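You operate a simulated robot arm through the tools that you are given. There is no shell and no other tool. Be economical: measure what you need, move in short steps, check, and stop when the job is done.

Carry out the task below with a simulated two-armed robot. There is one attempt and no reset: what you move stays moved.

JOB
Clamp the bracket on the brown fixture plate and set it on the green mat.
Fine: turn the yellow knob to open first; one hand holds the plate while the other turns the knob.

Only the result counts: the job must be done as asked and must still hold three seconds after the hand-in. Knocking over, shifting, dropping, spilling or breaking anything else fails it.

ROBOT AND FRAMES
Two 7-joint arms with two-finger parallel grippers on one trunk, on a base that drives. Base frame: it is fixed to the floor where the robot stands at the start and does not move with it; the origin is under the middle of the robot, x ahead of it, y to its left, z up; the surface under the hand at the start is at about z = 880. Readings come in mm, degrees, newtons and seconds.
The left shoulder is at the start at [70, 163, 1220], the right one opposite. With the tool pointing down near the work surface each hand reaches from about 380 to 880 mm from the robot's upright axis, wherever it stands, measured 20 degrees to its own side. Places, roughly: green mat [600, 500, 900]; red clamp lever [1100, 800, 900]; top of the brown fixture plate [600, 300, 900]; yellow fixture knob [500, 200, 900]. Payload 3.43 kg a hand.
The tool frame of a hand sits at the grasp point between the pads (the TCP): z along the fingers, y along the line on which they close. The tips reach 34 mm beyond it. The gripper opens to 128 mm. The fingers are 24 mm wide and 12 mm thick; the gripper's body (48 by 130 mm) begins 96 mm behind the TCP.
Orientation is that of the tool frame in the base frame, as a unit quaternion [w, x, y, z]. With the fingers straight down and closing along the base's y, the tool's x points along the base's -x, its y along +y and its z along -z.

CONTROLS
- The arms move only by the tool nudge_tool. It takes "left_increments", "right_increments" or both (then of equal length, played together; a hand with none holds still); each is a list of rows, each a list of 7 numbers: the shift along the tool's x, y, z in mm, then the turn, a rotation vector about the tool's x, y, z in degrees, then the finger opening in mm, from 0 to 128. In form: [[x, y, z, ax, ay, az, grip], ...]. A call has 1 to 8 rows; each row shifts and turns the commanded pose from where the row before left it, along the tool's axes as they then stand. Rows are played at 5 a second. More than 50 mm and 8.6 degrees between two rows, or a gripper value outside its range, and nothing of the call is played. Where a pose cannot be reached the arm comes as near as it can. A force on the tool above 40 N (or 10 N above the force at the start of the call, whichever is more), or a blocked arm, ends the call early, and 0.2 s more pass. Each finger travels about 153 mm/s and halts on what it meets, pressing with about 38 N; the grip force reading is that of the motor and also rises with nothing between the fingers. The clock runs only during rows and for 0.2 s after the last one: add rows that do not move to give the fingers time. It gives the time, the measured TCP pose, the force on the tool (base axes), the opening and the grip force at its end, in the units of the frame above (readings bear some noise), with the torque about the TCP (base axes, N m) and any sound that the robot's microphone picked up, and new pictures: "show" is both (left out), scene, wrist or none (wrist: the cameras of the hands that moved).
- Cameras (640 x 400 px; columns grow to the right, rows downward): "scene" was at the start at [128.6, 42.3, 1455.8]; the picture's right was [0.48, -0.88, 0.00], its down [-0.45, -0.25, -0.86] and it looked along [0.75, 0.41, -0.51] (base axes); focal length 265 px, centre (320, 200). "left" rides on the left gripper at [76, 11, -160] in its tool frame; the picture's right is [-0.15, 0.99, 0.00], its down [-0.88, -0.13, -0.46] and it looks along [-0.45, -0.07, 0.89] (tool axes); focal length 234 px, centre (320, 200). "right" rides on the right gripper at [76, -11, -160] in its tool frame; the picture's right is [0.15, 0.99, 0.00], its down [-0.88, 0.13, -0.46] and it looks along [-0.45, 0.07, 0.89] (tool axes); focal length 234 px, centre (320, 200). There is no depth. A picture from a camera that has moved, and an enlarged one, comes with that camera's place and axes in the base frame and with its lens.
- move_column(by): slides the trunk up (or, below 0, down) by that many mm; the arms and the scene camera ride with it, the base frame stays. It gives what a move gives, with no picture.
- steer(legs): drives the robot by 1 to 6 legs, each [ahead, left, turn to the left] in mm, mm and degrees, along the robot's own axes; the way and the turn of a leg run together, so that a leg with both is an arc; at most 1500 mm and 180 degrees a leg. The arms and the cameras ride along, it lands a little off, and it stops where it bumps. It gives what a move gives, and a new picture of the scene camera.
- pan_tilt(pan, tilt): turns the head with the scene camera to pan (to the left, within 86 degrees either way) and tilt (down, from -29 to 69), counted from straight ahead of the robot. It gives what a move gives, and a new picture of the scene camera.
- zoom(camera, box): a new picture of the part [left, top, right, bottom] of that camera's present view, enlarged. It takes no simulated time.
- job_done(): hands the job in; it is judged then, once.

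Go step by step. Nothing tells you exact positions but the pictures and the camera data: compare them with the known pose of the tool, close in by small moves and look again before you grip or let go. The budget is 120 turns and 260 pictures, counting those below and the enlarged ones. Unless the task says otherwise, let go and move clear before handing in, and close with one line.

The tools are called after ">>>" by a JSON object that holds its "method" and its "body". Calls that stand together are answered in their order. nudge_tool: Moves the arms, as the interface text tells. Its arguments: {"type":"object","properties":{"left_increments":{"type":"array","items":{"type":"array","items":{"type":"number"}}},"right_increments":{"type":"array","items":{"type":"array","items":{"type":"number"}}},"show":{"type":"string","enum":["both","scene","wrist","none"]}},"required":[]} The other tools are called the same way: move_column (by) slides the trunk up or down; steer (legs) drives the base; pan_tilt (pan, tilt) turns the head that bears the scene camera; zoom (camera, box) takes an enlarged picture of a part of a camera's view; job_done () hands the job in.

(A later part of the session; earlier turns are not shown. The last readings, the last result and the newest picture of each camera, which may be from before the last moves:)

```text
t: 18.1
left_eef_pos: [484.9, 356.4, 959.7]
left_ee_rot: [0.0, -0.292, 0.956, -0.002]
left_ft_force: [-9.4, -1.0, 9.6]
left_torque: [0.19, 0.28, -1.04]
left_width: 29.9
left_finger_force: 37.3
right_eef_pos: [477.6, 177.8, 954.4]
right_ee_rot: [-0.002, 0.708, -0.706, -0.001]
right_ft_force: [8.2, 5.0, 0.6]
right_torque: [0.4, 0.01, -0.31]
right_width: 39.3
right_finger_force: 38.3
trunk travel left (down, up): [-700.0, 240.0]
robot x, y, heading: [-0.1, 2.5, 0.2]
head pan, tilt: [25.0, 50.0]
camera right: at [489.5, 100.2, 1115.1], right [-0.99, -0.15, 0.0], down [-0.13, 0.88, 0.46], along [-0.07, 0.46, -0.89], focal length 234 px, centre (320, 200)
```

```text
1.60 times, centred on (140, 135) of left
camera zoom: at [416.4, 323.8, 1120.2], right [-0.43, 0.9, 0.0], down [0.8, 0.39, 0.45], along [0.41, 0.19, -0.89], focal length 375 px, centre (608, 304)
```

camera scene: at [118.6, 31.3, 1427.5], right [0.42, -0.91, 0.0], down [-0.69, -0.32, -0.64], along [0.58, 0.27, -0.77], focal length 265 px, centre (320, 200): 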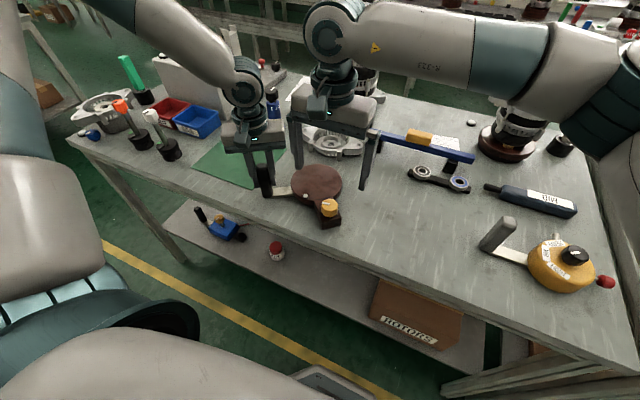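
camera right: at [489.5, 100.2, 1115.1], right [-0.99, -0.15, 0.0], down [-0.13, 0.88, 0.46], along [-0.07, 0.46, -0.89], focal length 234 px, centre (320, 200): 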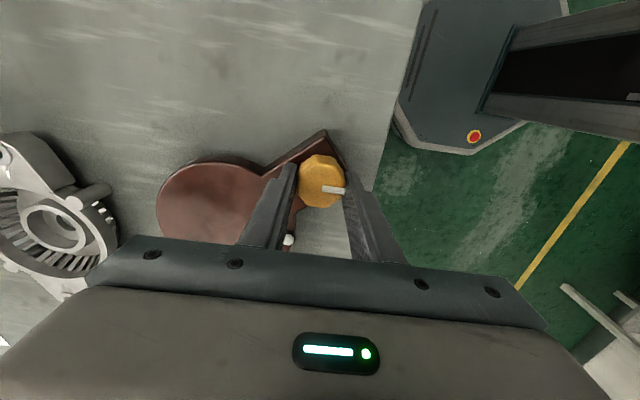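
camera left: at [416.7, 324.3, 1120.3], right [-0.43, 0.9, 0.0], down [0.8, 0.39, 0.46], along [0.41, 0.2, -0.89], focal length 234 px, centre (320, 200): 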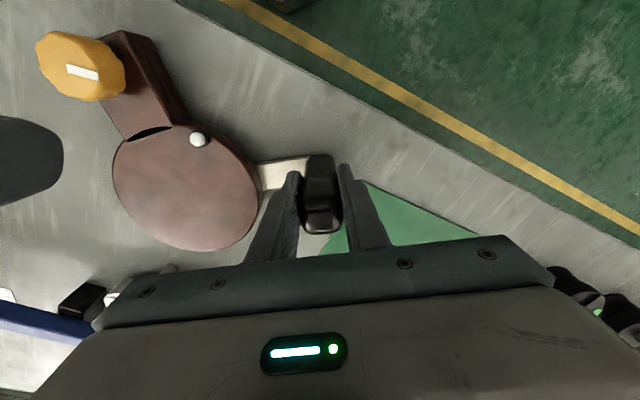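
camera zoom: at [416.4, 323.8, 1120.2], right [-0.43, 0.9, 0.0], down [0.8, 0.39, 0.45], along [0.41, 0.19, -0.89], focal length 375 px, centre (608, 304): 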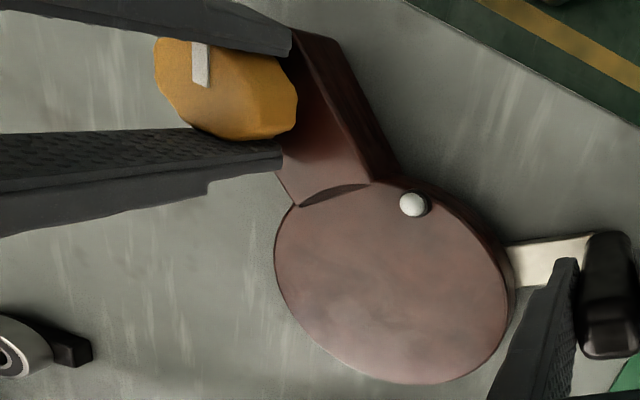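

Knob is now 90° turned; the slot beside the disc looks different. Zooming in.

>>> {"method": "zoom", "body": {"camera": "left", "box": [110, 60, 210, 150]}}

>>> {"method": "nudge_tool", "body": {"right_increments": [[0, 0, 0, 0, 0, -7, 20], [0, 0, 0, 0, 0, -7, 20], [0, 0, 0, 0, 0, 0, 20]], "show": "wrist"}}

>>> {"method": "zoom", "body": {"camera": "left", "box": [110, 60, 210, 150]}}

```text
4.44 times, centred on (160, 105) of left
camera zoom: at [416.4, 323.8, 1120.2], right [-0.43, 0.9, 0.0], down [0.8, 0.39, 0.45], along [0.41, 0.19, -0.89], focal length 1041 px, centre (1031, 622)
```

zoom: 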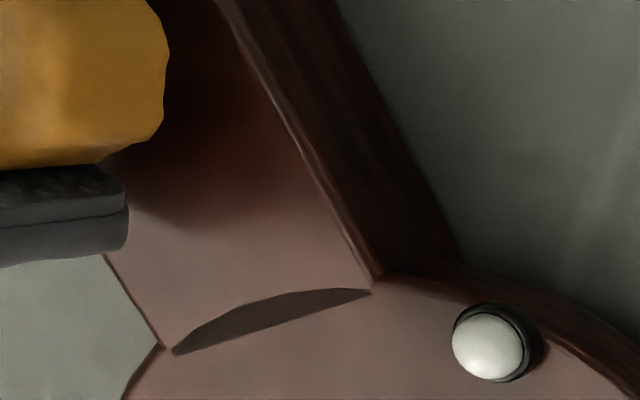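

```text
t: 18.9
left_eef_pos: [484.3, 356.7, 959.8]
left_ee_rot: [0.0, -0.292, 0.956, -0.002]
left_ft_force: [-9.9, -22.8, 0.8]
left_torque: [0.51, 0.46, -0.98]
left_width: 29.9
left_finger_force: 38.0
right_eef_pos: [477.1, 178.0, 954.5]
right_ee_rot: [-0.002, 0.708, -0.707, -0.002]
right_ft_force: [6.9, 25.6, 2.8]
right_torque: [0.77, -0.04, 0.06]
right_width: 38.9
right_finger_force: 38.0
right hand out of reach, approached as far as the arm can: row 1, 2
trunk travel left (down, up): [-700.0, 240.0]
robot x, y, heading: [-1.0, 2.3, -0.0]
head pan, tilt: [25.0, 50.0]
camera right: at [489.3, 100.0, 1115.0], right [-0.99, -0.15, 0.0], down [-0.13, 0.88, 0.46], along [-0.07, 0.46, -0.89], focal length 234 px, centre (320, 200)
```

right: 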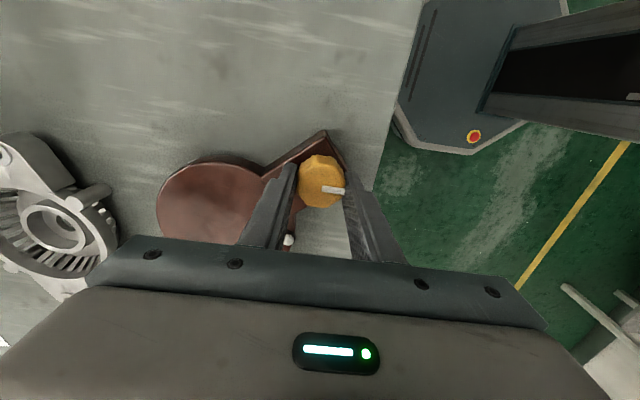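

```text
4.44 times, centred on (160, 105) of left
camera zoom: at [416.4, 323.7, 1120.2], right [-0.43, 0.9, 0.0], down [0.8, 0.39, 0.45], along [0.41, 0.19, -0.89], focal length 1041 px, centre (1031, 622)
```

zoom: 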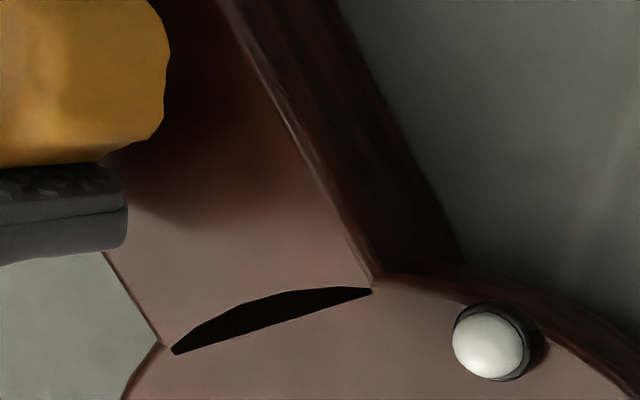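

The slot's change is only rendering flicker; the white dot is a lamp in a black bezel. The right wrist is at its limit, so I release the knob, unwind by 90°, and check whether it stays.

>>> {"method": "nudge_tool", "body": {"right_increments": [[0, 0, 0, 0, 0, 7, 20], [0, 0, 0, 0, 0, 7, 20], [0, 0, 0, 0, 0, 0, 60], [0, 0, 0, 0, 0, 0, 60]], "show": "none"}}

>>> {"method": "nudge_tool", "body": {"right_increments": [[0, 0, -30, 0, 0, 0, 60], [0, 0, 0, 0, 0, 8, 60], [0, 0, 0, 0, 0, 8, 60], [0, 0, 0, 0, 0, 8, 60], [0, 0, 0, 0, 0, 8, 60], [0, 0, 0, 0, 0, 8, 60], [0, 0, 0, 0, 0, 8, 60], [0, 0, 0, 0, 0, 0, 60]], "show": "wrist"}}

>>> {"method": "zoom", "body": {"camera": "left", "box": [10, 10, 270, 260]}}

```text
t: 19.9
left_eef_pos: [485.1, 358.3, 960.4]
left_ee_rot: [0.001, -0.294, 0.956, 0.0]
left_ft_force: [1.4, 2.4, 0.2]
left_torque: [0.26, -0.56, 0.36]
left_width: 29.9
left_finger_force: 38.3
right_eef_pos: [476.8, 176.2, 952.7]
right_ee_rot: [0.0, -0.615, 0.788, 0.0]
right_ft_force: [0.3, 0.6, -0.1]
right_torque: [-0.03, -0.01, -0.02]
right_width: 60.2
right_finger_force: 0.1
trunk travel left (down, up): [-700.0, 240.0]
robot x, y, heading: [-1.6, 1.1, 0.2]
head pan, tilt: [25.0, 50.0]
```

```text
t: 21.6
left_eef_pos: [485.3, 356.8, 961.2]
left_ee_rot: [0.0, -0.293, 0.956, 0.0]
left_ft_force: [-0.1, 2.7, 1.9]
left_torque: [0.32, -0.52, 0.2]
left_width: 29.9
left_finger_force: 38.5
right_eef_pos: [478.7, 175.4, 983.0]
right_ee_rot: [0.0, -0.241, 0.971, 0.0]
right_ft_force: [0.0, 0.4, -0.2]
right_torque: [0.04, 0.02, 0.01]
right_width: 59.9
right_finger_force: 0.0
trunk travel left (down, up): [-700.0, 240.0]
robot x, y, heading: [-1.7, -0.2, 0.0]
head pan, tilt: [25.0, 50.0]
camera right: at [417.0, 129.3, 1144.2], right [-0.59, 0.81, 0.0], down [0.72, 0.53, 0.46], along [0.37, 0.27, -0.89], focal length 234 px, centre (320, 200)
```

right: 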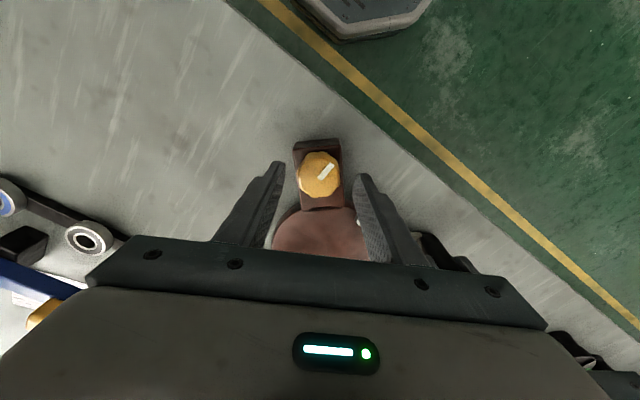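

```text
1.60 times, centred on (140, 135) of left
camera zoom: at [417.0, 324.7, 1120.1], right [-0.43, 0.9, 0.0], down [0.8, 0.39, 0.46], along [0.41, 0.2, -0.89], focal length 375 px, centre (608, 304)
```

zoom: 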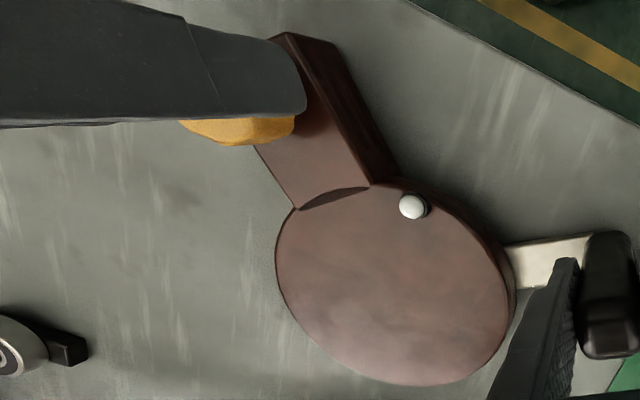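

The knob keeps its angle (pointer ~175°). I unwind further, regrip and turn on counter-clockwise to find the stop.

>>> {"method": "nudge_tool", "body": {"right_increments": [[0, 0, 0, 0, 0, 8, 60], [0, 0, 0, 0, 0, 8, 60], [0, 0, 0, 0, 0, 8, 60], [0, 0, 0, 0, 0, 8, 60], [0, 0, 30, 0, 0, 0, 60], [0, 0, 0, 0, 0, 0, 20], [0, 0, 0, 0, 0, 0, 20], [0, 0, 0, 0, 0, 0, 20]], "show": "none"}}

>>> {"method": "nudge_tool", "body": {"right_increments": [[0, 0, 0, 0, 0, -8, 20], [0, 0, 0, 0, 0, -8, 20], [0, 0, 0, 0, 0, -8, 20], [0, 0, 0, 0, 0, 0, 20]], "show": "wrist"}}

```text
t: 23.4
left_eef_pos: [485.1, 357.5, 959.8]
left_ee_rot: [0.0, -0.293, 0.956, 0.0]
left_ft_force: [0.5, 1.7, 0.6]
left_torque: [0.47, -0.61, 0.39]
left_width: 29.6
left_finger_force: 37.9
right_eef_pos: [478.0, 175.4, 953.1]
right_ee_rot: [0.0, 0.035, 0.999, 0.0]
right_ft_force: [-3.2, -1.1, 1.3]
right_torque: [-0.06, 0.36, 0.0]
right_width: 39.2
right_finger_force: 38.2
trunk travel left (down, up): [-700.0, 240.0]
robot x, y, heading: [1.2, 1.1, -0.3]
head pan, tilt: [25.0, 50.0]
```

```text
t: 24.4
left_eef_pos: [485.6, 357.5, 960.5]
left_ee_rot: [0.0, -0.294, 0.956, 0.0]
left_ft_force: [-0.6, 5.6, 0.6]
left_torque: [0.07, -0.46, 0.52]
left_width: 29.6
left_finger_force: 38.5
right_eef_pos: [477.5, 175.5, 953.9]
right_ee_rot: [0.001, -0.174, 0.985, -0.001]
right_ft_force: [0.1, -7.3, 1.0]
right_torque: [-0.03, -0.08, -0.91]
right_width: 38.6
right_finger_force: 37.5
trunk travel left (down, up): [-700.0, 240.0]
robot x, y, heading: [0.2, 3.0, -0.0]
head pan, tilt: [25.0, 50.0]
camera right: at [411.8, 137.7, 1114.3], right [-0.48, 0.88, 0.0], down [0.78, 0.42, 0.46], along [0.4, 0.22, -0.89], focal length 234 px, centre (320, 200)
```

right: 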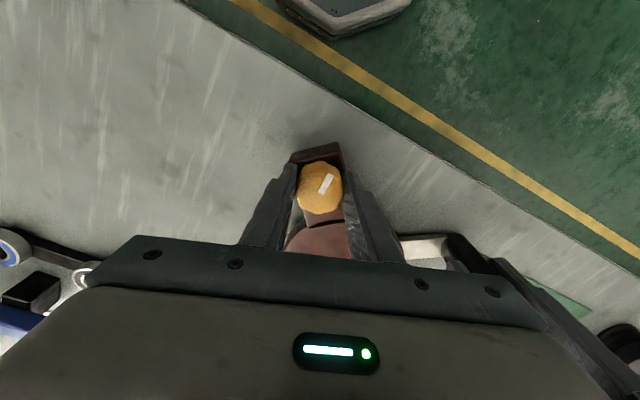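

Resistance (0.9 N·m) with the pointer near ~183° — that's the open stop, ~85-90° from the start. I release the knob and retract the right hand, then release the handle with the left.

>>> {"method": "nudge_tool", "body": {"right_increments": [[0, 0, 0, 0, 0, 5, 20], [0, 0, 0, 0, 0, 0, 70], [0, 0, 0, 0, 0, 0, 70], [0, 0, -45, 0, 0, 0, 70], [0, 0, -45, 0, 0, 0, 70], [0, 0, -45, 0, 0, 0, 70]], "show": "wrist"}}

>>> {"method": "zoom", "body": {"camera": "right", "box": [220, 80, 420, 280]}}

>>> {"method": "nudge_tool", "body": {"right_increments": [[5, -45, 0, 0, 0, 0, 70], [5, -45, 0, 0, 0, 0, 70], [5, -45, 0, 0, 0, 0, 70], [5, -45, 0, 0, 0, 0, 70], [0, 0, 0, 0, 0, 0, 70], [0, 0, 0, 0, 0, 0, 70]], "left_increments": [[0, 0, 0, 0, 0, 0, 80], [0, 0, 0, 0, 0, 0, 80], [0, 0, 0, 0, 0, 0, 80], [0, 0, -45, 0, 0, 0, 80], [0, 0, -45, 0, 0, 0, 80], [0, 0, -45, 0, 0, 0, 80]], "show": "scene"}}

```text
t: 25.9
left_eef_pos: [486.6, 358.8, 962.0]
left_ee_rot: [0.0, -0.292, 0.956, -0.001]
left_ft_force: [-1.4, 1.7, 3.3]
left_torque: [0.12, -0.52, 0.12]
left_width: 29.6
left_finger_force: 38.0
right_eef_pos: [478.6, 175.9, 1089.7]
right_ee_rot: [0.0, -0.13, 0.991, 0.0]
right_ft_force: [-0.5, 0.4, -0.7]
right_torque: [0.02, 0.02, 0.0]
right_width: 70.0
right_finger_force: 0.0
trunk travel left (down, up): [-700.0, 240.0]
robot x, y, heading: [0.9, -2.2, -0.1]
head pan, tilt: [25.0, 50.0]
camera right: at [408.0, 144.1, 1250.0], right [-0.4, 0.92, 0.0], down [0.82, 0.35, 0.46], along [0.42, 0.18, -0.89], focal length 234 px, centre (320, 200)
```

right: 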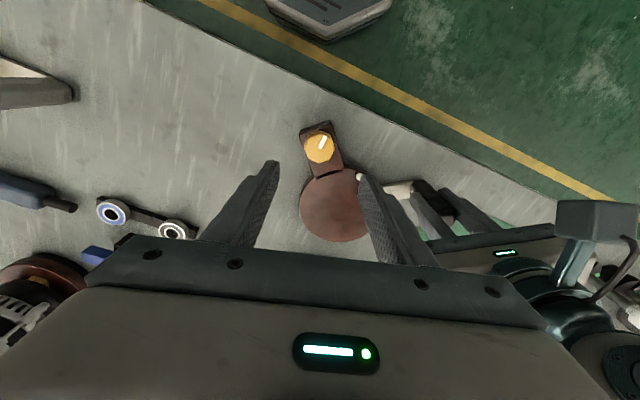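

```text
2.00 times, centred on (320, 180) of right
camera zoom: at [408.0, 144.1, 1250.0], right [-0.4, 0.92, 0.0], down [0.82, 0.35, 0.46], along [0.42, 0.18, -0.89], focal length 468 px, centre (320, 240)
```

zoom: 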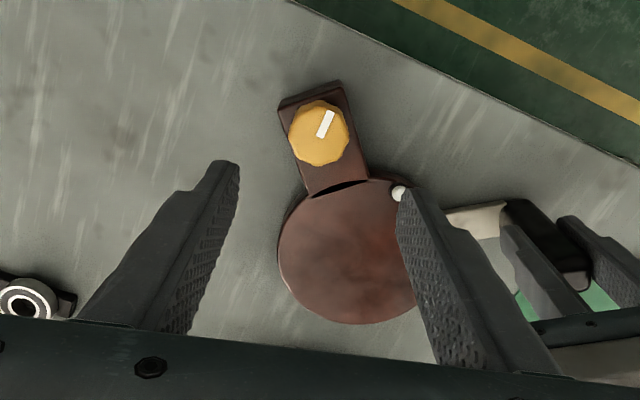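

```text
t: 27.2
left_eef_pos: [485.6, 356.8, 1095.0]
left_ee_rot: [0.0, -0.292, 0.956, -0.001]
left_ft_force: [-0.2, 0.5, 0.7]
left_torque: [-0.01, -0.03, 0.01]
left_width: 80.1
left_finger_force: 0.1
right_eef_pos: [504.3, -3.6, 1087.3]
right_ee_rot: [0.001, -0.131, 0.991, 0.0]
right_ft_force: [0.2, 0.3, 0.2]
right_torque: [0.01, -0.02, -0.03]
right_width: 69.9
right_finger_force: 0.1
trunk travel left (down, up): [-700.0, 240.0]
robot x, y, heading: [-2.3, -0.1, 0.0]
head pan, tilt: [25.0, 50.0]
camera scene: at [118.5, 31.0, 1427.5], right [0.42, -0.91, 0.0], down [-0.69, -0.32, -0.64], along [0.58, 0.27, -0.77], focal length 265 px, centre (320, 200)
```

scene: 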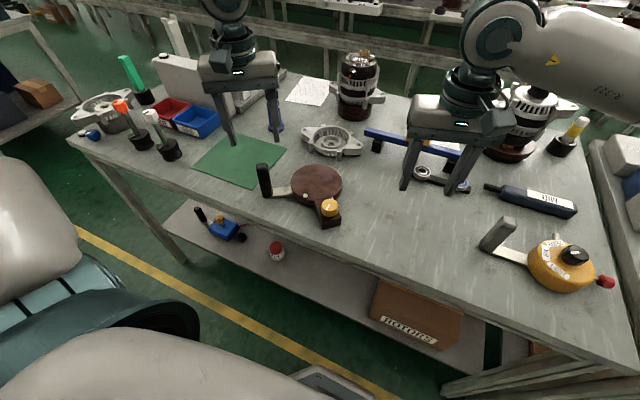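

Knob is at open and stays there. Now the left hand goes over the bracket at [754,290], then rotates to close along x.

>>> {"method": "nudge_tool", "body": {"left_increments": [[-30.8, -34.2, 0, 0, 0, 0, 128], [-30.8, -34.2, 0, 0, 0, 0, 128], [-30.8, -34.2, 0, 0, 0, 0, 128], [-30.8, -34.2, 0, 0, 0, 0, 128], [-30.8, -34.2, 0, 0, 0, 0, 128], [-30.8, -34.2, 0, 0, 0, 0, 128], [0, 0, 0, 0, 0, 0, 128]], "show": "none"}}

>>> {"method": "nudge_tool", "body": {"left_increments": [[0, 0, 0, 0, 0, -8, 128], [0, 0, 0, 0, 0, -8, 128], [0, 0, 0, 0, 0, -8, 128], [0, 0, 0, 0, 0, -8, 128], [0, 0, 0, 0, 0, -8, 128], [0, 0, 0, 0, 0, -8, 128], [0, 0, 0, 0, 0, -8, 128], [0, 0, 0, 0, 0, 0, 128]], "show": "both"}}

>>> {"method": "zoom", "body": {"camera": "left", "box": [200, 80, 440, 260]}}

```text
t: 28.9
left_eef_pos: [719.5, 299.9, 1094.2]
left_ee_rot: [0.0, -0.293, 0.956, 0.0]
left_ft_force: [-0.4, -0.1, -0.4]
left_torque: [-0.01, 0.0, 0.0]
left_width: 127.9
left_finger_force: 0.1
left hand out of reach, approached as far as the arm can: row 6
right_eef_pos: [504.2, -3.9, 1087.8]
right_ee_rot: [0.0, -0.131, 0.991, 0.0]
right_ft_force: [0.0, 0.0, 0.0]
right_torque: [-0.03, -0.05, 0.0]
right_width: 70.0
right_finger_force: 0.1
trunk travel left (down, up): [-700.0, 240.0]
robot x, y, heading: [2.8, -2.0, 0.0]
head pan, tilt: [25.0, 50.0]
```

```text
t: 30.6
left_eef_pos: [720.7, 300.6, 1094.3]
left_ee_rot: [0.0, 0.708, -0.706, 0.001]
left_ft_force: [0.1, -0.5, -0.7]
left_torque: [0.0, 0.01, 0.01]
left_width: 128.1
left_finger_force: 0.0
right_eef_pos: [506.2, -3.5, 1088.5]
right_ee_rot: [-0.001, -0.131, 0.991, 0.0]
right_ft_force: [-0.4, -0.5, 0.5]
right_torque: [0.01, 0.0, 0.01]
right_width: 69.9
right_finger_force: 0.1
trunk travel left (down, up): [-700.0, 240.0]
robot x, y, heading: [1.1, 0.5, -0.0]
head pan, tilt: [25.0, 50.0]
camera scene: at [119.5, 31.5, 1427.4], right [0.42, -0.91, 0.0], down [-0.69, -0.32, -0.64], along [0.58, 0.27, -0.77], focal length 265 px, centre (320, 200)
camera left: at [710.5, 224.2, 1254.5], right [-0.99, 0.14, 0.0], down [0.13, 0.88, 0.46], along [0.07, 0.45, -0.89], focal length 234 px, centre (320, 200)
```

scene: 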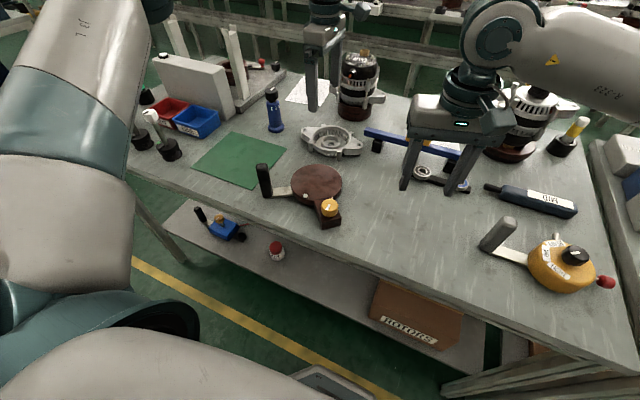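
left: 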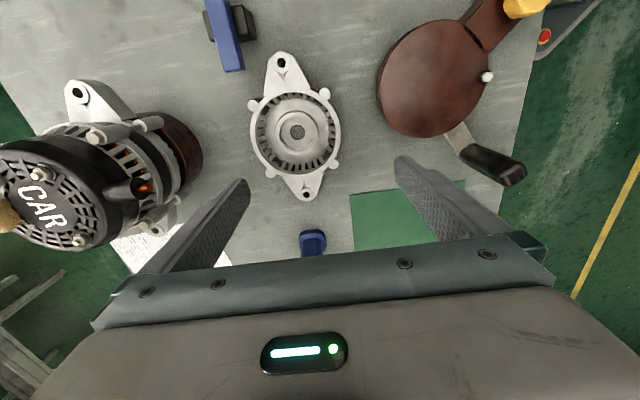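

```text
2.22 times, centred on (320, 170) of left
camera zoom: at [710.5, 224.2, 1254.5], right [-0.99, 0.14, 0.0], down [0.13, 0.88, 0.46], along [0.07, 0.45, -0.89], focal length 520 px, centre (320, 267)
```

zoom: 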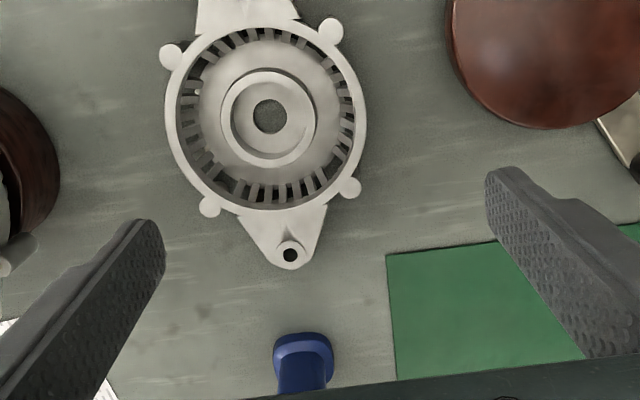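

The bracket is centred at ~[756,289], lugs along y; its ring is too wide (≈127) to grip, but the hub boss (Ø≈62, 24 mm clear groove) can be gripped. I descend to z≈1000 and move over it.

>>> {"method": "nudge_tool", "body": {"left_increments": [[0, 0, 45, 0, 0, 0, 74], [0, 0, 45, 0, 0, 0, 74], [0, -18, 0, 0, 0, 0, 74], [11, -17, 0, 0, 0, 0, 74], [0, 0, 0, 0, 0, 0, 74]], "show": "both"}}

>>> {"method": "zoom", "body": {"camera": "left", "box": [220, 80, 420, 280]}}

```text
t: 31.9
left_eef_pos: [710.7, 308.5, 1019.2]
left_ee_rot: [0.0, 0.708, -0.706, 0.001]
left_ft_force: [1.0, 0.1, 0.4]
left_torque: [0.02, 0.02, 0.0]
left_width: 73.8
left_finger_force: 0.1
left hand out of reach, approached as far as the arm can: row 1, 2, 3, 4
right_eef_pos: [505.9, -2.7, 1088.3]
right_ee_rot: [0.0, -0.13, 0.992, 0.0]
right_ft_force: [0.7, -0.3, 0.2]
right_torque: [0.02, 0.04, 0.02]
right_width: 70.0
right_finger_force: 0.0
trunk travel left (down, up): [-700.0, 240.0]
robot x, y, heading: [-1.5, -1.1, -0.0]
head pan, tilt: [25.0, 50.0]
camera scene: at [119.4, 31.6, 1427.4], right [0.42, -0.91, 0.0], down [-0.69, -0.32, -0.64], along [0.58, 0.27, -0.77], focal length 265 px, centre (320, 200)
camera left: at [700.5, 234.8, 1179.0], right [-0.99, 0.14, 0.0], down [0.13, 0.88, 0.46], along [0.07, 0.45, -0.89], focal length 234 px, centre (320, 200)
```

scene: 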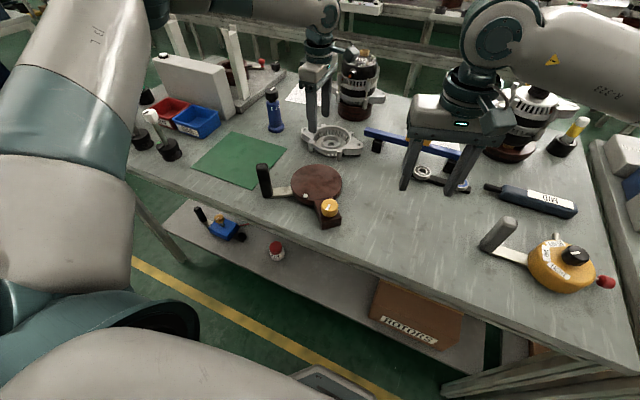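
left: 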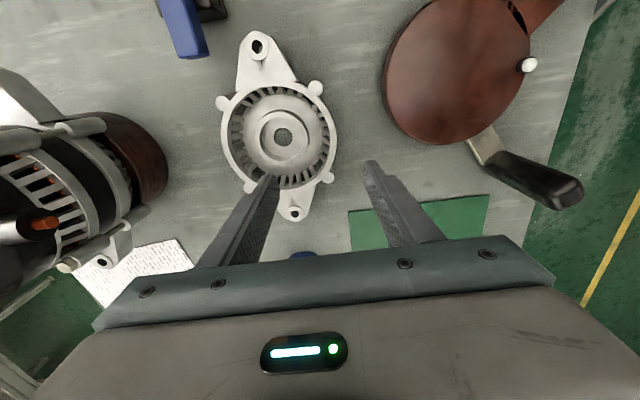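

```text
2.00 times, centred on (320, 180) of left
camera zoom: at [700.5, 234.8, 1179.0], right [-0.99, 0.14, 0.0], down [0.13, 0.88, 0.46], along [0.07, 0.45, -0.89], focal length 468 px, centre (320, 240)
```

zoom: 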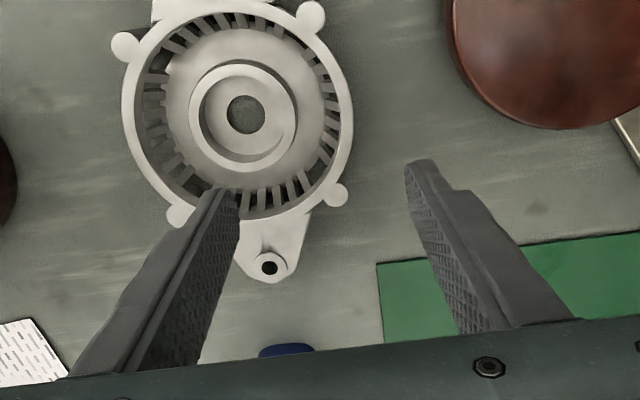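

The arm is at its reach limit, so I'll pull both hands up and back a bit and drive the robot ~100 mm ahead (the base has ~190 mm gap to the bench edge).

>>> {"method": "nudge_tool", "body": {"left_increments": [[0, 35, -30, 0, 0, 0, 74], [0, 35, -30, 0, 0, 0, 74], [0, 0, -40, 0, 0, 0, 74], [0, 0, 0, 0, 0, 0, 74]], "right_increments": [[0, 0, -45, 0, 0, 0, 70], [40, 0, -20, 0, 0, 0, 70], [40, 0, 0, 0, 0, 0, 70], [0, 0, 0, 0, 0, 0, 70]], "show": "none"}}

>>> {"method": "steer", "body": {"legs": [[100, 0, 0]]}}

```text
t: 32.9
left_eef_pos: [642.5, 311.0, 1118.1]
left_ee_rot: [0.0, 0.708, -0.706, -0.001]
left_ft_force: [-1.0, 0.6, 0.2]
left_torque: [-0.06, -0.01, 0.03]
left_width: 73.9
left_finger_force: 0.1
right_eef_pos: [427.8, -23.0, 1152.9]
right_ee_rot: [0.0, -0.13, 0.991, -0.001]
right_ft_force: [-0.5, -0.4, 0.2]
right_torque: [-0.03, -0.01, 0.0]
right_width: 70.2
right_finger_force: 0.2
trunk travel left (down, up): [-700.0, 240.0]
robot x, y, heading: [-2.3, -0.5, 0.1]
head pan, tilt: [25.0, 50.0]
```

```text
t: 34.0
left_eef_pos: [741.3, 309.6, 1120.8]
left_ee_rot: [0.0, 0.707, -0.707, 0.0]
left_ft_force: [0.2, -0.7, 0.4]
left_torque: [-0.01, 0.0, -0.02]
left_width: 73.7
left_finger_force: 0.0
right_eef_pos: [526.2, -25.1, 1152.5]
right_ee_rot: [0.0, -0.131, 0.991, 0.0]
right_ft_force: [-0.4, 0.0, -0.5]
right_torque: [-0.02, 0.02, 0.0]
right_width: 70.0
right_finger_force: 0.0
trunk travel left (down, up): [-700.0, 240.0]
robot x, y, heading: [100.2, -2.4, -0.2]
head pan, tilt: [25.0, 50.0]
camera scene: at [217.5, 31.3, 1427.6], right [0.42, -0.91, 0.0], down [-0.69, -0.32, -0.64], along [0.58, 0.27, -0.77], focal length 265 px, centre (320, 200)
```

scene: 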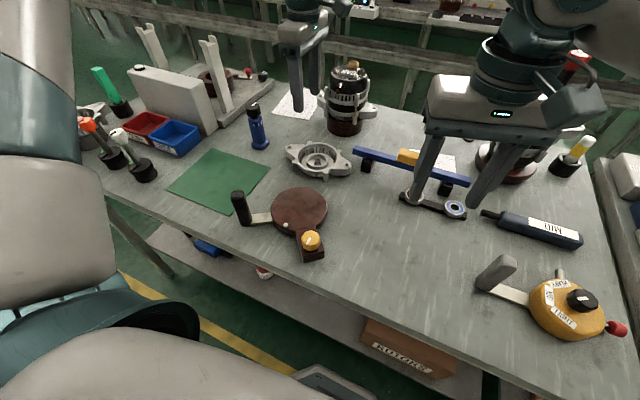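

Drove 100 mm cleanly. Now positioning the left hand over the hub at z≈1010.

>>> {"method": "nudge_tool", "body": {"left_increments": [[10, -7, 40, 0, 0, 0, 74], [10, -7, 40, 0, 0, 0, 74], [0, 0, 30, 0, 0, 0, 74], [0, 0, 0, 0, 0, 0, 74]], "show": "wrist"}}

>>> {"method": "zoom", "body": {"camera": "left", "box": [220, 80, 420, 280]}}

```text
t: 35.0
left_eef_pos: [755.0, 288.6, 1008.3]
left_ee_rot: [0.0, 0.707, -0.707, 0.0]
left_ft_force: [0.6, 0.5, 0.0]
left_torque: [0.0, -0.01, 0.01]
left_width: 73.8
left_finger_force: 0.2
right_eef_pos: [525.8, -25.3, 1151.7]
right_ee_rot: [0.0, -0.13, 0.992, 0.0]
right_ft_force: [-0.1, -0.6, 0.3]
right_torque: [-0.02, -0.03, 0.01]
right_width: 70.0
right_finger_force: 0.2
trunk travel left (down, up): [-700.0, 240.0]
robot x, y, heading: [99.7, 0.5, -0.1]
head pan, tilt: [25.0, 50.0]
camera left: at [744.4, 213.7, 1170.1], right [-0.99, 0.15, 0.0], down [0.13, 0.88, 0.46], along [0.07, 0.45, -0.89], focal length 234 px, centre (320, 200)
```

left: 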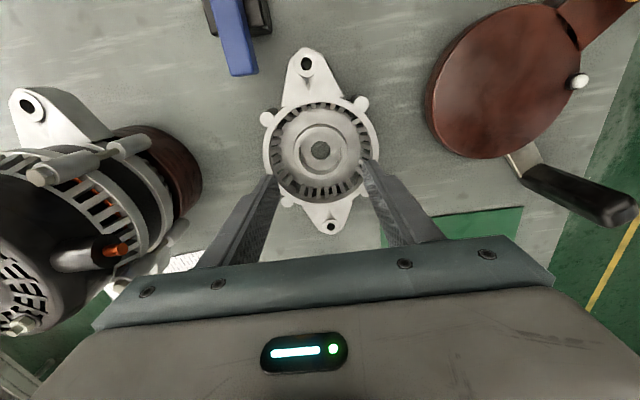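

```text
2.00 times, centred on (320, 180) of left
camera zoom: at [744.4, 213.7, 1170.1], right [-0.99, 0.15, 0.0], down [0.13, 0.88, 0.46], along [0.07, 0.45, -0.89], focal length 468 px, centre (320, 240)
```

zoom: 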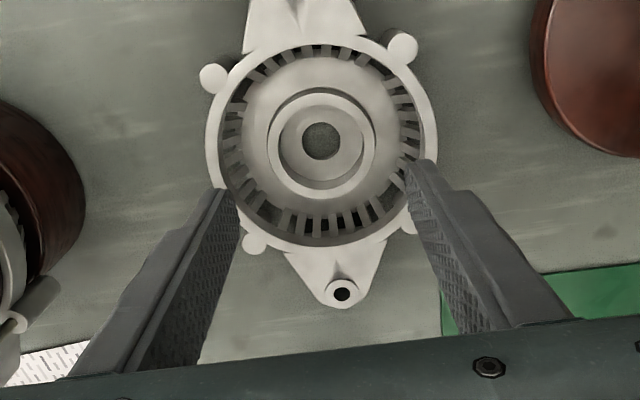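

Hand is centred over the hub ([755,288]). Descending stepwise into the groove with force watch.

>>> {"method": "nudge_tool", "body": {"left_increments": [[0, 0, 35, 0, 0, 0, 74], [0, 0, 28, 0, 0, 0, 74], [0, 0, 0, 0, 0, 0, 74]], "show": "wrist"}}

>>> {"method": "zoom", "body": {"camera": "left", "box": [220, 80, 420, 280]}}

>>> {"method": "zoom", "body": {"camera": "scene", "box": [250, 90, 390, 200]}}

```text
t: 35.8
left_eef_pos: [756.0, 289.2, 946.2]
left_ee_rot: [0.0, -0.707, 0.708, -0.001]
left_ft_force: [-0.3, -0.6, -0.4]
left_torque: [-0.02, 0.02, -0.03]
left_width: 73.9
left_finger_force: 0.0
right_eef_pos: [526.5, -25.2, 1152.3]
right_ee_rot: [0.0, -0.13, 0.992, 0.0]
right_ft_force: [0.6, 0.5, -0.7]
right_torque: [-0.04, -0.03, 0.01]
right_width: 70.5
right_finger_force: 0.0
trunk travel left (down, up): [-700.0, 240.0]
robot x, y, heading: [96.1, 1.5, 0.1]
head pan, tilt: [25.0, 50.0]
camera left: at [744.6, 213.7, 1106.7], right [-0.99, 0.15, 0.0], down [0.13, 0.88, 0.46], along [0.07, 0.45, -0.89], focal length 234 px, centre (320, 200)
```

left: 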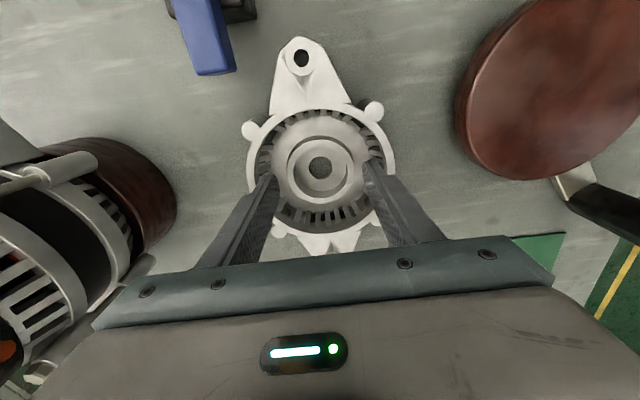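

```text
2.00 times, centred on (320, 180) of left
camera zoom: at [744.6, 213.7, 1106.7], right [-0.99, 0.15, 0.0], down [0.13, 0.88, 0.46], along [0.07, 0.45, -0.89], focal length 468 px, centre (320, 240)
```

zoom: 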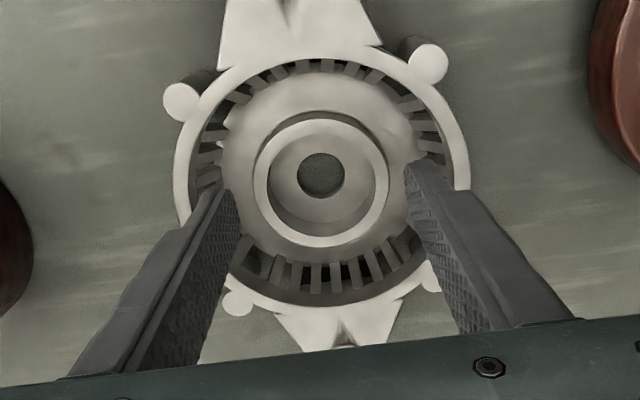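

```text
3.64 times, centred on (320, 145) of scene
camera zoom: at [217.6, 31.0, 1427.5], right [0.42, -0.91, 0.0], down [-0.69, -0.32, -0.64], along [0.58, 0.27, -0.77], focal length 964 px, centre (320, 400)
```

zoom: 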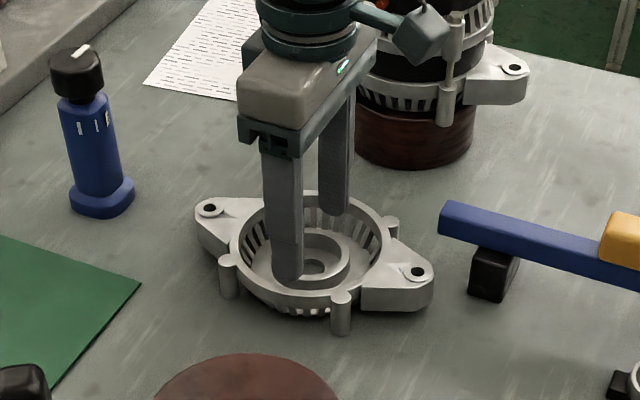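

Fingers flank the hub well. Continuing down in small steps.

>>> {"method": "nudge_tool", "body": {"left_increments": [[1.5, 0, 5, 0, 0, 0, 74], [0, 0, 5, 0, 0, 0, 74], [0, 0, 4, 0, 0, 0, 74], [0, 0, 0, 0, 0, 0, 74]], "show": "wrist"}}

>>> {"method": "zoom", "body": {"camera": "left", "box": [250, 120, 390, 260]}}

>>> {"method": "zoom", "body": {"camera": "scene", "box": [270, 120, 370, 190]}}

```text
t: 36.8
left_eef_pos: [754.6, 289.0, 933.3]
left_ee_rot: [0.0, -0.707, 0.708, 0.0]
left_ft_force: [0.0, 0.5, -0.1]
left_torque: [0.01, -0.04, 0.02]
left_width: 73.8
left_finger_force: 0.0
right_eef_pos: [526.8, -25.7, 1152.1]
right_ee_rot: [0.0, -0.131, 0.991, 0.001]
right_ft_force: [-0.1, 0.1, -0.7]
right_torque: [0.02, 0.01, -0.04]
right_width: 69.9
right_finger_force: 0.0
trunk travel left (down, up): [-700.0, 240.0]
robot x, y, heading: [97.6, 1.8, -0.0]
head pan, tilt: [25.0, 50.0]
camera left: at [743.5, 213.3, 1093.3], right [-0.99, 0.15, 0.0], down [0.13, 0.88, 0.46], along [0.07, 0.45, -0.89], focal length 234 px, centre (320, 200)
```

left: 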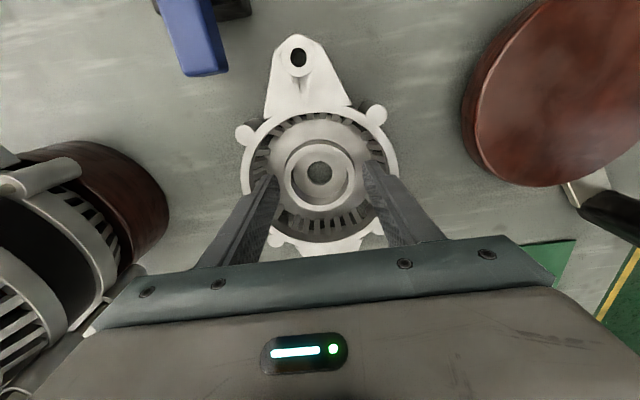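

```text
2.86 times, centred on (320, 190) of left
camera zoom: at [743.5, 213.3, 1093.3], right [-0.99, 0.15, 0.0], down [0.13, 0.88, 0.46], along [0.07, 0.45, -0.89], focal length 669 px, centre (320, 229)
```

zoom: 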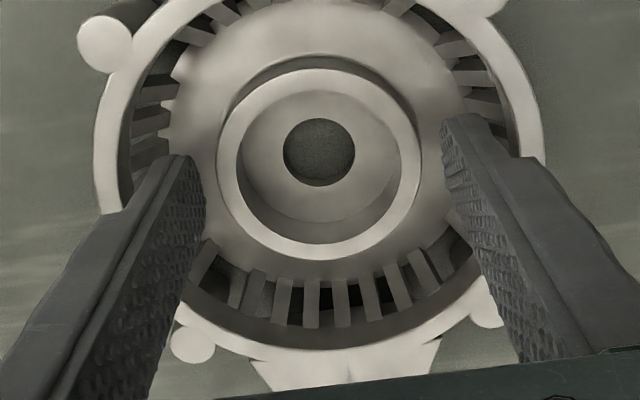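

```text
5.71 times, centred on (320, 155) of scene
camera zoom: at [218.0, 31.2, 1427.5], right [0.42, -0.91, 0.0], down [-0.69, -0.32, -0.64], along [0.58, 0.27, -0.77], focal length 1516 px, centre (320, 457)
```

zoom: 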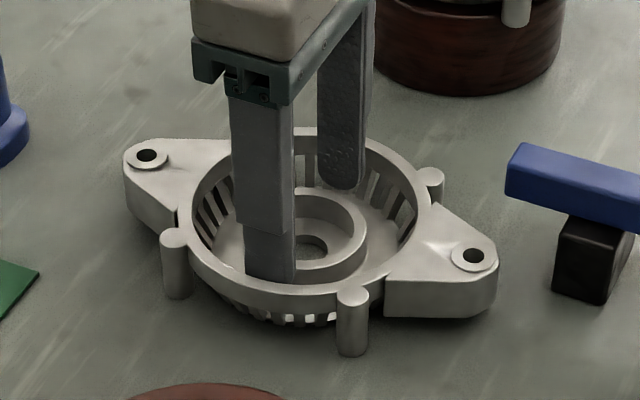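

Still free; the hub and groove floor are visible. Descending further until light contact.

>>> {"method": "nudge_tool", "body": {"left_increments": [[2, 0, 4, 0, 0, 0, 74], [0, 0, 3, 0, 0, 0, 74], [0, 0, 0, 0, 0, 0, 74]], "show": "none"}}

>>> {"method": "zoom", "body": {"camera": "scene", "box": [270, 120, 370, 190]}}

```text
t: 37.6
left_eef_pos: [751.1, 289.4, 929.1]
left_ee_rot: [0.0, -0.706, 0.708, -0.002]
left_ft_force: [-0.1, -0.1, 0.5]
left_torque: [0.01, -0.01, 0.0]
left_width: 74.0
left_finger_force: 0.0
left hand out of reach, approached as far as the arm can: row 1
right_eef_pos: [526.2, -24.8, 1151.4]
right_ee_rot: [0.0, -0.13, 0.991, 0.0]
right_ft_force: [0.0, 1.0, -0.3]
right_torque: [0.0, 0.0, 0.03]
right_width: 70.1
right_finger_force: 0.0
trunk travel left (down, up): [-700.0, 240.0]
robot x, y, heading: [98.7, 0.3, 0.1]
head pan, tilt: [25.0, 50.0]
```

```text
5.71 times, centred on (320, 155) of scene
camera zoom: at [218.0, 31.3, 1427.5], right [0.42, -0.91, 0.0], down [-0.69, -0.32, -0.64], along [0.58, 0.27, -0.77], focal length 1516 px, centre (320, 457)
```

zoom: 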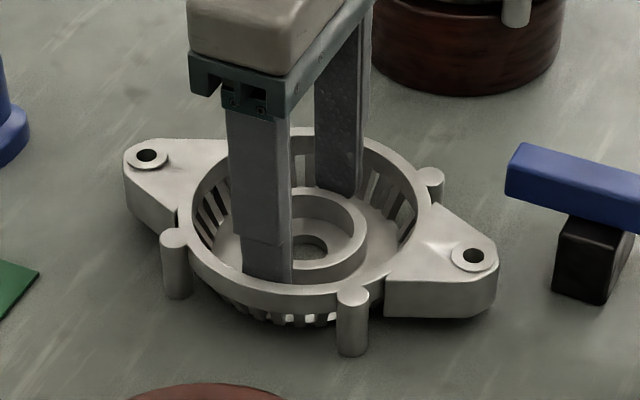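

Reach limits appear again at low height. I raise the hand, lower the trunk by 120 mm, and retry.

>>> {"method": "nudge_tool", "body": {"left_increments": [[0, 0, -45, 0, 0, 0, 74], [0, 0, -45, 0, 0, 0, 74], [0, 0, -45, 0, 0, 0, 74], [0, 0, 0, 0, 0, 0, 74]], "right_increments": [[0, 0, -45, 0, 0, 0, 70], [0, 0, -45, 0, 0, 0, 70], [0, 0, -20, 0, 0, 0, 70], [0, 0, 0, 0, 0, 0, 70]], "show": "none"}}

>>> {"method": "move_column", "body": {"by": -120}}

```text
t: 38.6
left_eef_pos: [753.6, 287.9, 1063.4]
left_ee_rot: [0.0, 0.707, -0.707, 0.0]
left_ft_force: [-0.3, 0.0, 0.0]
left_torque: [-0.01, 0.01, 0.01]
left_width: 74.1
left_finger_force: 0.0
right_eef_pos: [525.6, -23.5, 1262.9]
right_ee_rot: [0.0, -0.131, 0.991, 0.0]
right_ft_force: [0.9, 0.6, -0.1]
right_torque: [0.0, 0.03, 0.01]
right_width: 70.3
right_finger_force: 0.1
trunk travel left (down, up): [-700.0, 240.0]
robot x, y, heading: [98.1, -2.9, -0.4]
head pan, tilt: [25.0, 50.0]
```

```text
t: 40.1
left_eef_pos: [753.6, 287.9, 941.9]
left_ee_rot: [-0.001, 0.707, -0.707, 0.0]
left_ft_force: [0.5, -0.1, -0.5]
left_torque: [0.0, -0.01, -0.03]
left_width: 74.1
left_finger_force: 0.2
right_eef_pos: [525.8, -24.5, 1142.5]
right_ee_rot: [0.001, -0.131, 0.991, -0.001]
right_ft_force: [0.5, -0.7, -0.1]
right_torque: [0.01, 0.02, 0.0]
right_width: 70.3
right_finger_force: 0.0
trunk travel left (down, up): [-580.0, 360.0]
robot x, y, heading: [97.6, 0.8, -0.1]
head pan, tilt: [25.0, 50.0]
```

Trunk is lower and the hand is over the hub at z 942; descending.

>>> {"method": "nudge_tool", "body": {"left_increments": [[0, -2, 5, 0, 0, 0, 74], [0, 0, 5, 0, 0, 0, 74], [0, 0, 4, 0, 0, 0, 74], [0, 0, 3, 0, 0, 0, 74], [0, 0, 0, 0, 0, 0, 74]], "show": "wrist"}}

>>> {"method": "zoom", "body": {"camera": "left", "box": [250, 120, 390, 260]}}

>>> {"method": "zoom", "body": {"camera": "scene", "box": [250, 90, 390, 190]}}

```text
t: 41.3
left_eef_pos: [756.0, 288.3, 925.9]
left_ee_rot: [0.0, 0.707, -0.707, 0.001]
left_ft_force: [-0.5, -0.6, 0.2]
left_torque: [-0.03, 0.05, -0.02]
left_width: 73.9
left_finger_force: 0.0
right_eef_pos: [526.6, -23.8, 1141.9]
right_ee_rot: [0.0, -0.131, 0.991, -0.001]
right_ft_force: [-0.1, -0.2, -1.2]
right_torque: [-0.05, -0.01, -0.02]
right_width: 70.1
right_finger_force: 0.0
trunk travel left (down, up): [-580.0, 360.0]
robot x, y, heading: [96.3, -1.6, -0.2]
head pan, tilt: [25.0, 50.0]
camera left: at [744.5, 213.3, 1085.5], right [-0.99, 0.15, 0.0], down [0.13, 0.88, 0.46], along [0.07, 0.45, -0.89], focal length 234 px, centre (320, 200)
```

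left: 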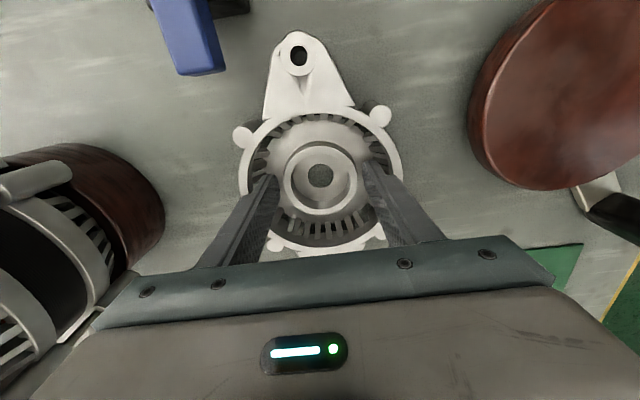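

```text
2.86 times, centred on (320, 190) of left
camera zoom: at [744.5, 213.3, 1085.5], right [-0.99, 0.15, 0.0], down [0.13, 0.88, 0.46], along [0.07, 0.45, -0.89], focal length 669 px, centre (320, 229)
```

zoom: 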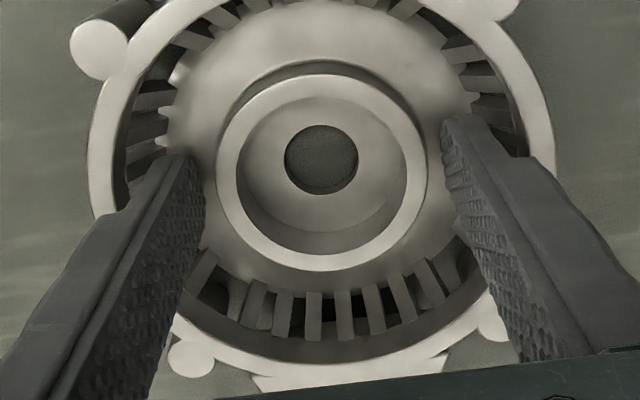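

```text
4.00 times, centred on (320, 140) of scene
camera zoom: at [217.9, 31.2, 1307.5], right [0.42, -0.91, 0.0], down [-0.69, -0.32, -0.64], along [0.58, 0.27, -0.77], focal length 1061 px, centre (320, 440)
```

zoom: 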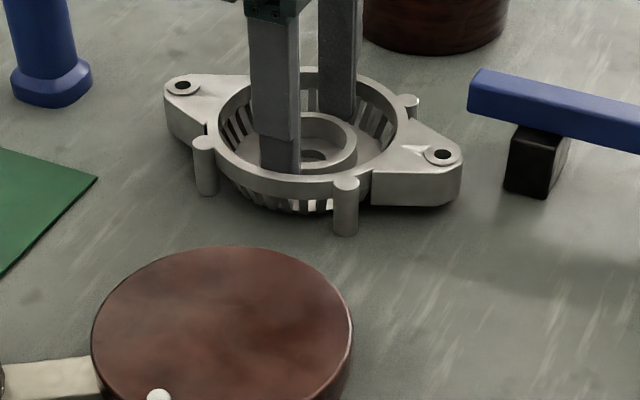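

Still no contact; going slightly deeper and then closing on the hub.

>>> {"method": "nudge_tool", "body": {"left_increments": [[1, 0, 3, 0, 0, 0, 74], [0, 0, 2, 0, 0, 0, 74], [0, 0, 0, 0, 0, 0, 40], [0, 0, 0, 0, 0, 0, 40], [0, 0, 0, 0, 0, 0, 40], [0, 0, 0, 0, 0, 0, 40]], "show": "wrist"}}

>>> {"method": "zoom", "body": {"camera": "left", "box": [250, 120, 390, 260]}}

```text
t: 42.7
left_eef_pos: [755.5, 287.6, 921.3]
left_ee_rot: [-0.001, 0.707, -0.707, 0.001]
left_ft_force: [1.2, 0.7, 9.5]
left_torque: [-0.35, 0.14, 0.03]
left_width: 60.6
left_finger_force: 37.3
right_eef_pos: [525.7, -26.4, 1142.4]
right_ee_rot: [0.0, -0.13, 0.991, 0.0]
right_ft_force: [0.2, 0.0, -0.3]
right_torque: [0.05, -0.04, 0.0]
right_width: 69.9
right_finger_force: 0.0
trunk travel left (down, up): [-580.0, 360.0]
robot x, y, heading: [96.1, -0.9, -0.0]
head pan, tilt: [25.0, 50.0]
camera left: at [744.0, 212.0, 1082.0], right [-0.99, 0.15, 0.0], down [0.13, 0.88, 0.46], along [0.07, 0.45, -0.89], focal length 234 px, centre (320, 200)
```

left: 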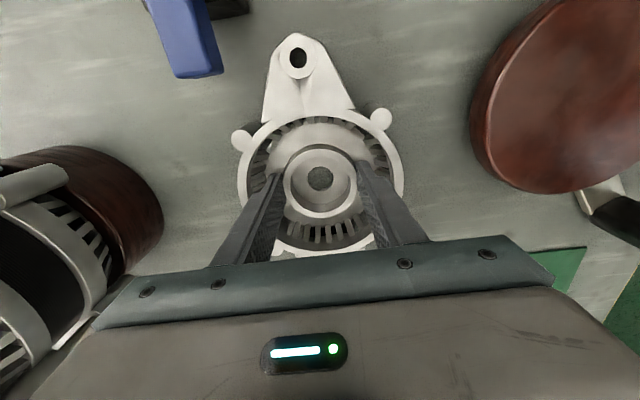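

```text
2.86 times, centred on (320, 190) of left
camera zoom: at [744.0, 212.0, 1082.0], right [-0.99, 0.15, 0.0], down [0.13, 0.88, 0.46], along [0.07, 0.45, -0.89], focal length 669 px, centre (320, 229)
```

zoom: 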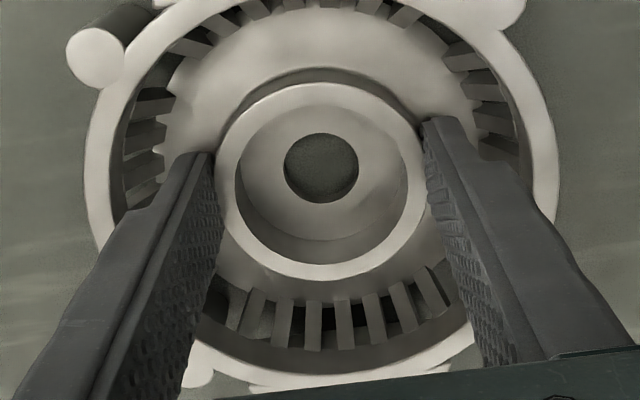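

Gripped at 60.6 mm on the hub. Lifting and checking that it comes along level.

>>> {"method": "nudge_tool", "body": {"left_increments": [[0, 0, -20, 0, 0, 0, 40], [0, 0, -35, 0, 0, 0, 40], [0, 0, -35, 0, 0, 0, 40], [0, 0, 0, 0, 0, 0, 40]], "show": "both"}}

>>> {"method": "zoom", "body": {"camera": "scene", "box": [220, 60, 400, 220]}}

```text
t: 43.7
left_eef_pos: [755.8, 288.1, 1012.1]
left_ee_rot: [0.0, 0.708, -0.707, -0.001]
left_ft_force: [0.1, -0.1, -6.4]
left_torque: [-0.03, 0.0, -0.03]
left_width: 60.7
left_finger_force: 37.7
right_eef_pos: [526.4, -24.4, 1142.2]
right_ee_rot: [0.0, -0.13, 0.991, 0.001]
right_ft_force: [-0.4, -0.4, 0.2]
right_torque: [0.02, -0.04, 0.03]
right_width: 70.0
right_finger_force: 0.0
trunk travel left (down, up): [-580.0, 360.0]
robot x, y, heading: [97.9, 3.1, -0.0]
head pan, tilt: [25.0, 50.0]
camera scene: at [219.0, 31.7, 1307.3], right [0.42, -0.91, 0.0], down [-0.7, -0.32, -0.64], along [0.58, 0.27, -0.77], focal length 265 px, centre (320, 200)
camera left: at [744.8, 211.8, 1171.1], right [-0.99, 0.15, 0.0], down [0.13, 0.88, 0.46], along [0.07, 0.45, -0.89], focal length 234 px, centre (320, 200)
```

scene: 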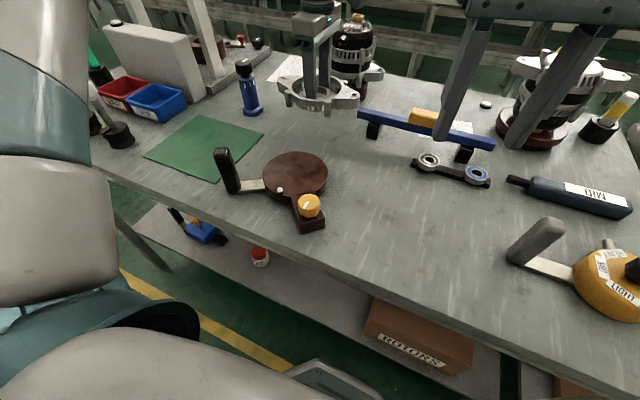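
left: 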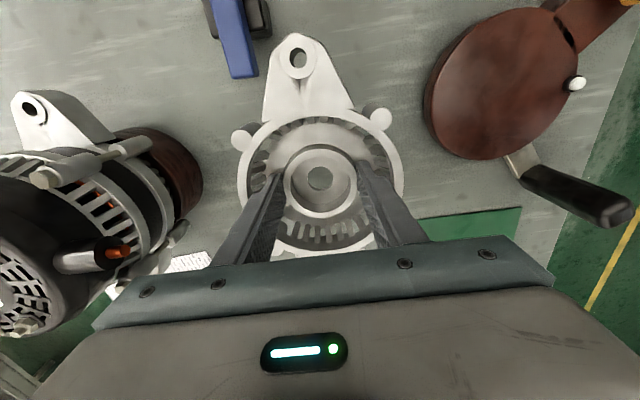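

```text
2.50 times, centred on (310, 140) of scene
camera zoom: at [219.0, 31.7, 1307.3], right [0.42, -0.91, 0.0], down [-0.7, -0.32, -0.64], along [0.58, 0.27, -0.77], focal length 663 px, centre (345, 350)
```

zoom: 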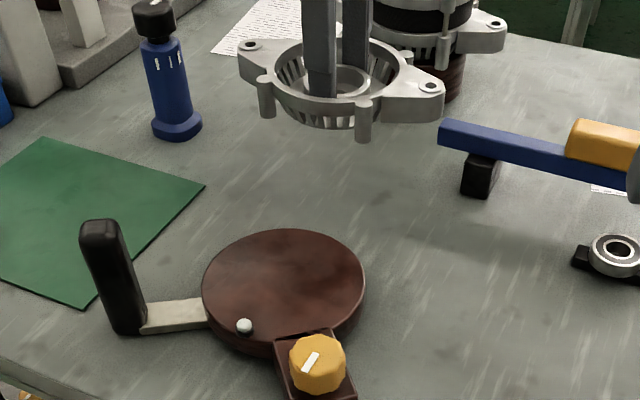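

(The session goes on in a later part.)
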